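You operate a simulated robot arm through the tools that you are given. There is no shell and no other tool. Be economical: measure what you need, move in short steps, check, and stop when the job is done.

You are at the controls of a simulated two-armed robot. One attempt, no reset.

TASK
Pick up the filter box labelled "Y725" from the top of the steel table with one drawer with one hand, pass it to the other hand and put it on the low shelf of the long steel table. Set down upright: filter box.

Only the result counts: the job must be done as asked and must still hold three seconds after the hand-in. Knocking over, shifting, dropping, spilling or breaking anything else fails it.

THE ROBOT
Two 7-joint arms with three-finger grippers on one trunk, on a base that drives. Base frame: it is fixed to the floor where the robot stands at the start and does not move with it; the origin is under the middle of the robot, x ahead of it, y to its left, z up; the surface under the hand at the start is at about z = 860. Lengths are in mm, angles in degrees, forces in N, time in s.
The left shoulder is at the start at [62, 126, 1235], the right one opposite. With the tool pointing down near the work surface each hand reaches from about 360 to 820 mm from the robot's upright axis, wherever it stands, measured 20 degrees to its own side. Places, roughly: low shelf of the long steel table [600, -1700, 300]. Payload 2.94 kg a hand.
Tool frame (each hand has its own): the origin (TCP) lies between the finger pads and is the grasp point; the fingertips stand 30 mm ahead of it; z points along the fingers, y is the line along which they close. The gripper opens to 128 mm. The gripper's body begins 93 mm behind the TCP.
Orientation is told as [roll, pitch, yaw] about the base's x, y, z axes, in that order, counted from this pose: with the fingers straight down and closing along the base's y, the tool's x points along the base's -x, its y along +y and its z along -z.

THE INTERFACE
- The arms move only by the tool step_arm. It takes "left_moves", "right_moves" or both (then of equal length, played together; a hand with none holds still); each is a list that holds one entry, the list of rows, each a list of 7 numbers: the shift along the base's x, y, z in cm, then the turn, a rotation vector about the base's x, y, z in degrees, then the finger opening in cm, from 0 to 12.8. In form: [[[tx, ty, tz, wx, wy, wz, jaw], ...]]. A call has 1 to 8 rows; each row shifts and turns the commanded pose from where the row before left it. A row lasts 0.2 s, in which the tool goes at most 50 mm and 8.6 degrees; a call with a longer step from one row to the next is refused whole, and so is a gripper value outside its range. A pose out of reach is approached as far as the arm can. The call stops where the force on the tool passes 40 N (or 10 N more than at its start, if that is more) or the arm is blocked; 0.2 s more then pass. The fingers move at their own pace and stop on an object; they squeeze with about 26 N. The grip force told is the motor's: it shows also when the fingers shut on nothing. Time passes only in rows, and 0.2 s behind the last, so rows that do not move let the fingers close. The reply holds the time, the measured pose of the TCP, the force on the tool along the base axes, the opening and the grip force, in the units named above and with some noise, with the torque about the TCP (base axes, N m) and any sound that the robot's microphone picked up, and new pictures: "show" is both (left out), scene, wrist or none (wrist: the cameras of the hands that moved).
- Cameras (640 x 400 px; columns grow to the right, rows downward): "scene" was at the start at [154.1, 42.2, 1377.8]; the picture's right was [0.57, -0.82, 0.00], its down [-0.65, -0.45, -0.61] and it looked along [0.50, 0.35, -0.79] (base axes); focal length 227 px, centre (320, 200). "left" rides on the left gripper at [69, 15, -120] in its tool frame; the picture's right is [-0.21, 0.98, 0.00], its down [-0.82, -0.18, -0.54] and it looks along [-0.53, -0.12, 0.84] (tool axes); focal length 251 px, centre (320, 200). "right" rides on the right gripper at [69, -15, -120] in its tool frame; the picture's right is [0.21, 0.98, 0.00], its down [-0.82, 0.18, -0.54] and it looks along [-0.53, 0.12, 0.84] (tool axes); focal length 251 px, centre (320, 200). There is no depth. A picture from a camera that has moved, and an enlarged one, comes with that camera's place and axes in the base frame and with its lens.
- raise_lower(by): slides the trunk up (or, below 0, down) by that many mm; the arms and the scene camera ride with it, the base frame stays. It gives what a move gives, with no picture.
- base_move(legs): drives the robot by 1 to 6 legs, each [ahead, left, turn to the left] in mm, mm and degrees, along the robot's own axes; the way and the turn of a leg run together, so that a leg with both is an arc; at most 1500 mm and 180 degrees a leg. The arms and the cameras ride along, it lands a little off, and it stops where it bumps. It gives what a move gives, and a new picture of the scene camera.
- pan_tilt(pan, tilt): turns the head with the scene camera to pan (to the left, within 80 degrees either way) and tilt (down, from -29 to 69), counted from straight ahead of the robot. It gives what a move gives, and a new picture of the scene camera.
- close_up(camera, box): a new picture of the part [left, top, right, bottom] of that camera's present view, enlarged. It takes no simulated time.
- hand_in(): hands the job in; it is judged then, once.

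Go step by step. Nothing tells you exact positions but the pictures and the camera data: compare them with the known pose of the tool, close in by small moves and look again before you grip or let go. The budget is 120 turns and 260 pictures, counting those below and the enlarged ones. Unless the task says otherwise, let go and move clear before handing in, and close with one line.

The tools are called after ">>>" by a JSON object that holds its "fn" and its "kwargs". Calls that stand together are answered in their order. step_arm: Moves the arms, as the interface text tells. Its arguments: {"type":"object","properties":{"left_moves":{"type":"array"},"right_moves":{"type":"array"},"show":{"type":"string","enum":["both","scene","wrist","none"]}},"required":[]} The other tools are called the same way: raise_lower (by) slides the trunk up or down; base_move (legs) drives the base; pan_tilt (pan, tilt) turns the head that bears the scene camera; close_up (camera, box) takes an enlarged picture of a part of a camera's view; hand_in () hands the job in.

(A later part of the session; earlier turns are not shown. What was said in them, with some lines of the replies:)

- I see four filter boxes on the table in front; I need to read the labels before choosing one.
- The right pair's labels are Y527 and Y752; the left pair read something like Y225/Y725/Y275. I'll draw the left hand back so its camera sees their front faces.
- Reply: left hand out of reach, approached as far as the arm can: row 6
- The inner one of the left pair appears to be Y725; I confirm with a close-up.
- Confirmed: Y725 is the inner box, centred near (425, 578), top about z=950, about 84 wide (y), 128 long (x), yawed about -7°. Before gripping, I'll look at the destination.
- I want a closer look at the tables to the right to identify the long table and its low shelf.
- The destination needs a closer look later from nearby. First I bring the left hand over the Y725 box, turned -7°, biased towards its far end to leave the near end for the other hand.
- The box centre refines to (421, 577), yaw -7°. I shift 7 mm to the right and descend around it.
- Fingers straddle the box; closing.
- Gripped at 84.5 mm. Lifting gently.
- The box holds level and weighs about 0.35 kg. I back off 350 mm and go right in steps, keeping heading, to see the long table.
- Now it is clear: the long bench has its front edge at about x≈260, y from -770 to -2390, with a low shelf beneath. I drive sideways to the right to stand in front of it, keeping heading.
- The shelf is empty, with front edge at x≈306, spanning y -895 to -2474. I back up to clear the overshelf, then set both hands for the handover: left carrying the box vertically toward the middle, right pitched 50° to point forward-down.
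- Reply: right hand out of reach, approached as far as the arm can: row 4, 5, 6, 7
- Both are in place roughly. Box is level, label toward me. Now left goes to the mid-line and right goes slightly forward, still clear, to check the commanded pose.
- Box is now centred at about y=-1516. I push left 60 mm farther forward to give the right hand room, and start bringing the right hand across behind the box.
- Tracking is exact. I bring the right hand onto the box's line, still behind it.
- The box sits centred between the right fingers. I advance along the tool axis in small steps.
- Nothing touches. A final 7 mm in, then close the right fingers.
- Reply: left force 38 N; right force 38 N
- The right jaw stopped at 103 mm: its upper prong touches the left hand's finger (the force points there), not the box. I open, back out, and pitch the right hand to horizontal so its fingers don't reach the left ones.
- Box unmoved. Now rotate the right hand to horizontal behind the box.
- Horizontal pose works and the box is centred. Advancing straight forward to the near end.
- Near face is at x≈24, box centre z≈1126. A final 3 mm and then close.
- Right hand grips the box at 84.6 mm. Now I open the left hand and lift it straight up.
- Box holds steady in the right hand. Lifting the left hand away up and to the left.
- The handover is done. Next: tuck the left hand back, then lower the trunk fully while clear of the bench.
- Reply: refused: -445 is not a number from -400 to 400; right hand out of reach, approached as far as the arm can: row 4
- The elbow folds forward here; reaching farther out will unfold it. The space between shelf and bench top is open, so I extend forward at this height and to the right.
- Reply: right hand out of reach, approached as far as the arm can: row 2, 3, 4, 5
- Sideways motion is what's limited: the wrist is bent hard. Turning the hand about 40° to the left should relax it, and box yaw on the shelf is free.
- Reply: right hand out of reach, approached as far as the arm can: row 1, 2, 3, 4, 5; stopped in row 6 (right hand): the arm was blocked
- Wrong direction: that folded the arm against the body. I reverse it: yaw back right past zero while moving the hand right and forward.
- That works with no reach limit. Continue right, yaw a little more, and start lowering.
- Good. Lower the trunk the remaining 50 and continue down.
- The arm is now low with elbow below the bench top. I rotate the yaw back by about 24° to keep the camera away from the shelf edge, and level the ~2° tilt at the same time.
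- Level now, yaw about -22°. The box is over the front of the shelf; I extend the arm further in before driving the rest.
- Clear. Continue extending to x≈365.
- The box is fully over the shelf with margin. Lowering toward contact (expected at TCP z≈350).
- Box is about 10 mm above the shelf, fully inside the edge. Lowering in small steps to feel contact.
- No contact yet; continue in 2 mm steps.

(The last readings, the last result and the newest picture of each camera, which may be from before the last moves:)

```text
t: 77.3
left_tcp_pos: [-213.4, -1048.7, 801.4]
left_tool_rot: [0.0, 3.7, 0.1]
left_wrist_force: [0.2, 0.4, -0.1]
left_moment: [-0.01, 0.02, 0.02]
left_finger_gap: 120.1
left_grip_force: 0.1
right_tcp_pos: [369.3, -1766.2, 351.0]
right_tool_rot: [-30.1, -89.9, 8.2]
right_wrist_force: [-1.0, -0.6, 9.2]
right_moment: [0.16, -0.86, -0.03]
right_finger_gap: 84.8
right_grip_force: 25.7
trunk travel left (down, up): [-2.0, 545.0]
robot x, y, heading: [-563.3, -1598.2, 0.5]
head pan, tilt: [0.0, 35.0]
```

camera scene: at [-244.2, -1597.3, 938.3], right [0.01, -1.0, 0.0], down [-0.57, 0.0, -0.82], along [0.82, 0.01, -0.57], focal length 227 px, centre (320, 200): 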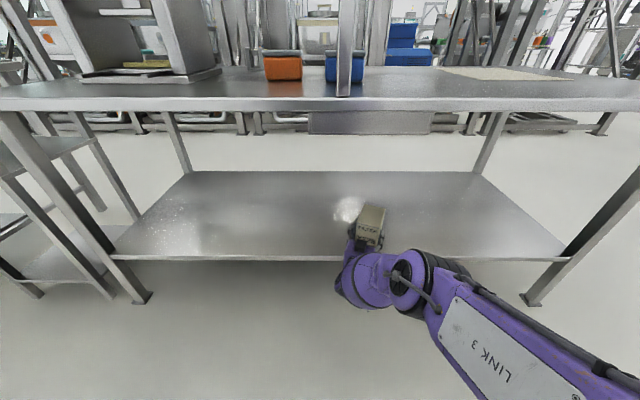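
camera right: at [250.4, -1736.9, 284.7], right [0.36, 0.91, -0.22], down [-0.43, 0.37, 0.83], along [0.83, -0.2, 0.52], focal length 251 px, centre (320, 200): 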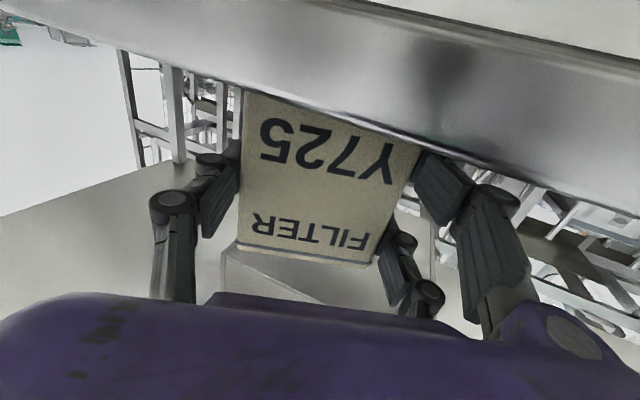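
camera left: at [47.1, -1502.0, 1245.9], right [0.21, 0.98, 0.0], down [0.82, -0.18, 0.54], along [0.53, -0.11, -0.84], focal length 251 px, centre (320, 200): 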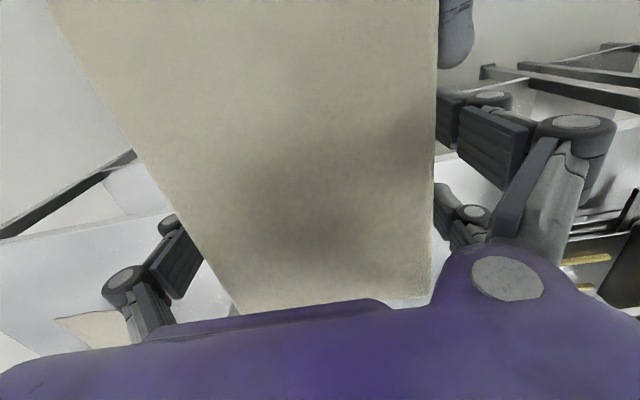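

The box has touched down (9 N upward). Opening the right fingers.

>>> {"fn": "step_arm", "kwargs": {"right_moves": [[[0, 0, 0, 0, 0, 0, 9.2], [0, 0, 0, 0, 0, 0, 10.5], [0, 0, 0, 0, 0, 0, 12], [0, 0, 0, 0, 0, 0, 12]]], "show": "both"}}

```text
t: 78.3
left_tcp_pos: [-212.7, -1048.6, 802.2]
left_tool_rot: [0.0, 3.7, 0.1]
left_wrist_force: [-0.7, 0.0, -0.2]
left_moment: [0.01, 0.02, -0.02]
left_finger_gap: 120.3
left_grip_force: 0.0
right_tcp_pos: [368.5, -1765.8, 347.8]
right_tool_rot: [-19.9, -89.7, -2.0]
right_wrist_force: [0.7, 0.3, 0.2]
right_moment: [-0.01, 0.02, 0.01]
right_finger_gap: 120.3
right_grip_force: 0.1
trunk travel left (down, up): [-2.0, 545.0]
robot x, y, heading: [-565.2, -1601.2, 0.5]
head pan, tilt: [0.0, 35.0]
camera scene: at [-244.5, -1597.3, 938.4], right [0.01, -1.0, 0.0], down [-0.57, 0.0, -0.82], along [0.82, 0.01, -0.57], focal length 227 px, centre (320, 200)
camera right: at [251.1, -1737.1, 280.8], right [0.36, 0.91, -0.22], down [-0.43, 0.37, 0.82], along [0.83, -0.2, 0.52], focal length 251 px, centre (320, 200)
```

scene: 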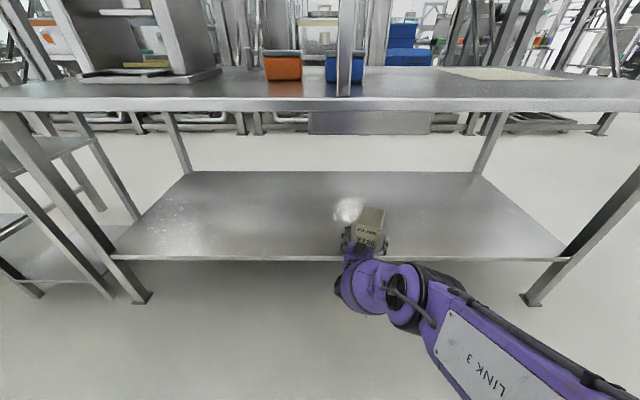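
right: 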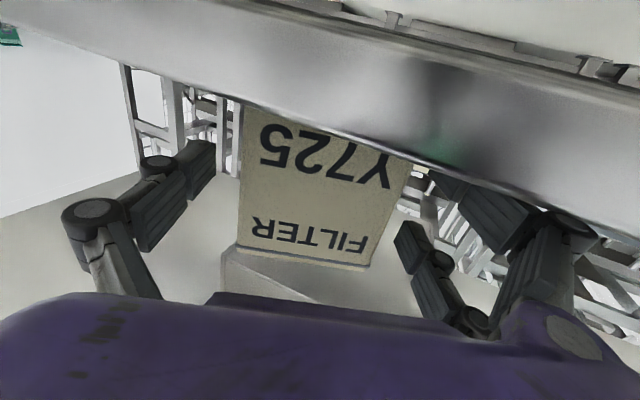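

Released and the box stands flat. Withdrawing straight back along the hand's axis.

>>> {"fn": "step_arm", "kwargs": {"right_moves": [[[-1.4, 0.57, 0.3, 0, 0, 0, 12], [-2.3, 0.93, 0.1, 0, 0, 0, 12], [-2.3, 0.93, 0, 0, 0, 0, 12], [-2.3, 0.93, 0, 0, 0, 0, 12], [-2.3, 0.93, 0, 0, 0, 0, 12], [-2.3, 0.93, 0, 0, 0, 0, 12], [0, 0, 0, 0, 0, 0, 12]]], "show": "both"}}

>>> {"fn": "close_up", "kwargs": {"camera": "scene", "box": [300, 170, 460, 290]}}

```text
t: 79.9
left_tcp_pos: [-213.5, -1049.5, 802.0]
left_tool_rot: [-0.1, 3.7, 0.2]
left_wrist_force: [0.4, -0.2, -0.1]
left_moment: [-0.04, 0.03, 0.05]
left_finger_gap: 120.0
left_grip_force: 0.0
right_tcp_pos: [238.8, -1713.2, 354.1]
right_tool_rot: [-18.7, -89.6, -3.1]
right_wrist_force: [-0.9, 0.6, 0.4]
right_moment: [-0.01, 0.02, 0.01]
right_finger_gap: 120.0
right_grip_force: 0.0
trunk travel left (down, up): [-2.0, 545.0]
robot x, y, heading: [-564.8, -1599.0, 0.6]
head pan, tilt: [0.0, 35.0]
camera scene: at [-244.5, -1597.3, 938.4], right [0.01, -1.0, 0.0], down [-0.57, 0.0, -0.82], along [0.82, 0.01, -0.57], focal length 227 px, centre (320, 200)
camera right: at [121.8, -1683.3, 285.7], right [0.36, 0.91, -0.22], down [-0.43, 0.37, 0.82], along [0.83, -0.2, 0.52], focal length 251 px, centre (320, 200)
```

scene: 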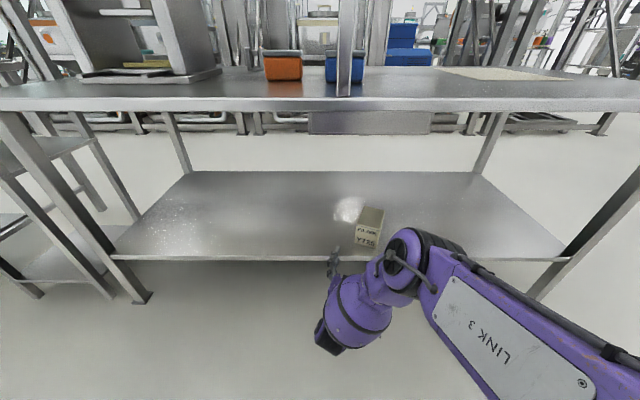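
right: 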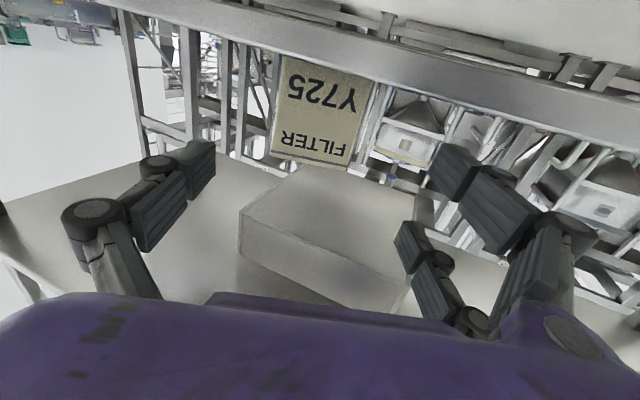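

```text
3.33 times, centred on (380, 230) of scene
camera zoom: at [-244.5, -1597.3, 938.4], right [0.01, -1.0, 0.0], down [-0.57, 0.0, -0.82], along [0.82, 0.01, -0.57], focal length 757 px, centre (120, 100)
```

zoom: 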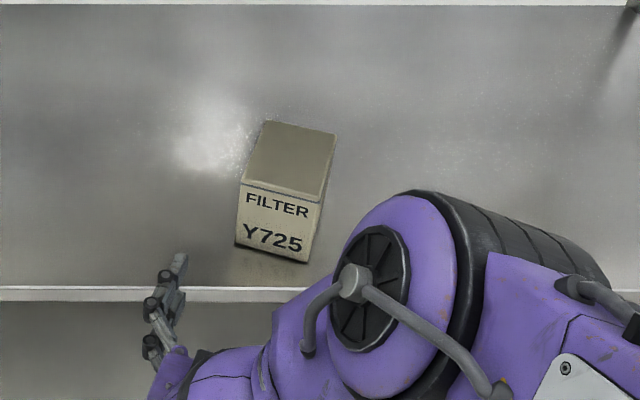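

The Y725 box stands upright, fully on the low shelf. I back the robot clear and then hand in.

>>> {"fn": "base_move", "kwargs": {"legs": [[-150, 0, 0]]}}

```text
t: 81.3
left_tcp_pos: [-362.9, -1050.1, 801.3]
left_tool_rot: [0.0, 3.6, 0.3]
left_wrist_force: [-0.9, 0.6, -0.4]
left_moment: [0.0, 0.02, 0.01]
left_finger_gap: 120.1
left_grip_force: 0.1
right_tcp_pos: [90.5, -1712.1, 353.6]
right_tool_rot: [-19.0, -89.6, -2.5]
right_wrist_force: [0.9, -0.5, 0.3]
right_moment: [-0.04, 0.02, 0.02]
right_finger_gap: 120.1
right_grip_force: 0.1
trunk travel left (down, up): [-2.0, 545.0]
robot x, y, heading: [-712.0, -1598.6, 0.4]
head pan, tilt: [0.0, 35.0]
camera scene: at [-393.6, -1597.8, 938.6], right [0.01, -1.0, 0.0], down [-0.57, 0.0, -0.82], along [0.82, 0.01, -0.57], focal length 227 px, centre (320, 200)
```

scene: 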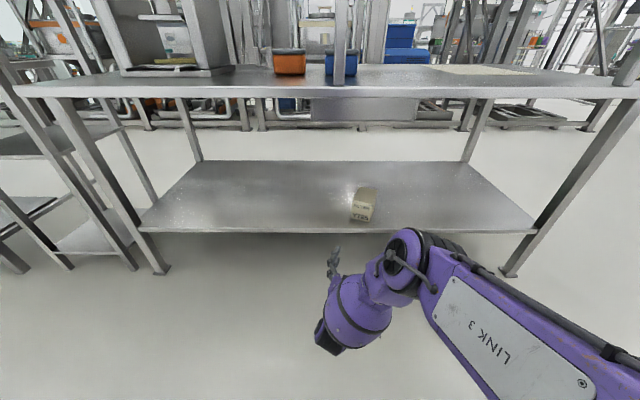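

The box stands upright on the shelf and both hands are clear; handing in.

>>> {"fn": "hand_in", "kwargs": {}}

```text
The job is handed in.
```

I picked up the Y725 filter box with the left hand, passed it to the right hand, and set it down upright on the low shelf of the long steel table. Both hands were clear at the hand-in, and I saw nothing else knocked or shifted.
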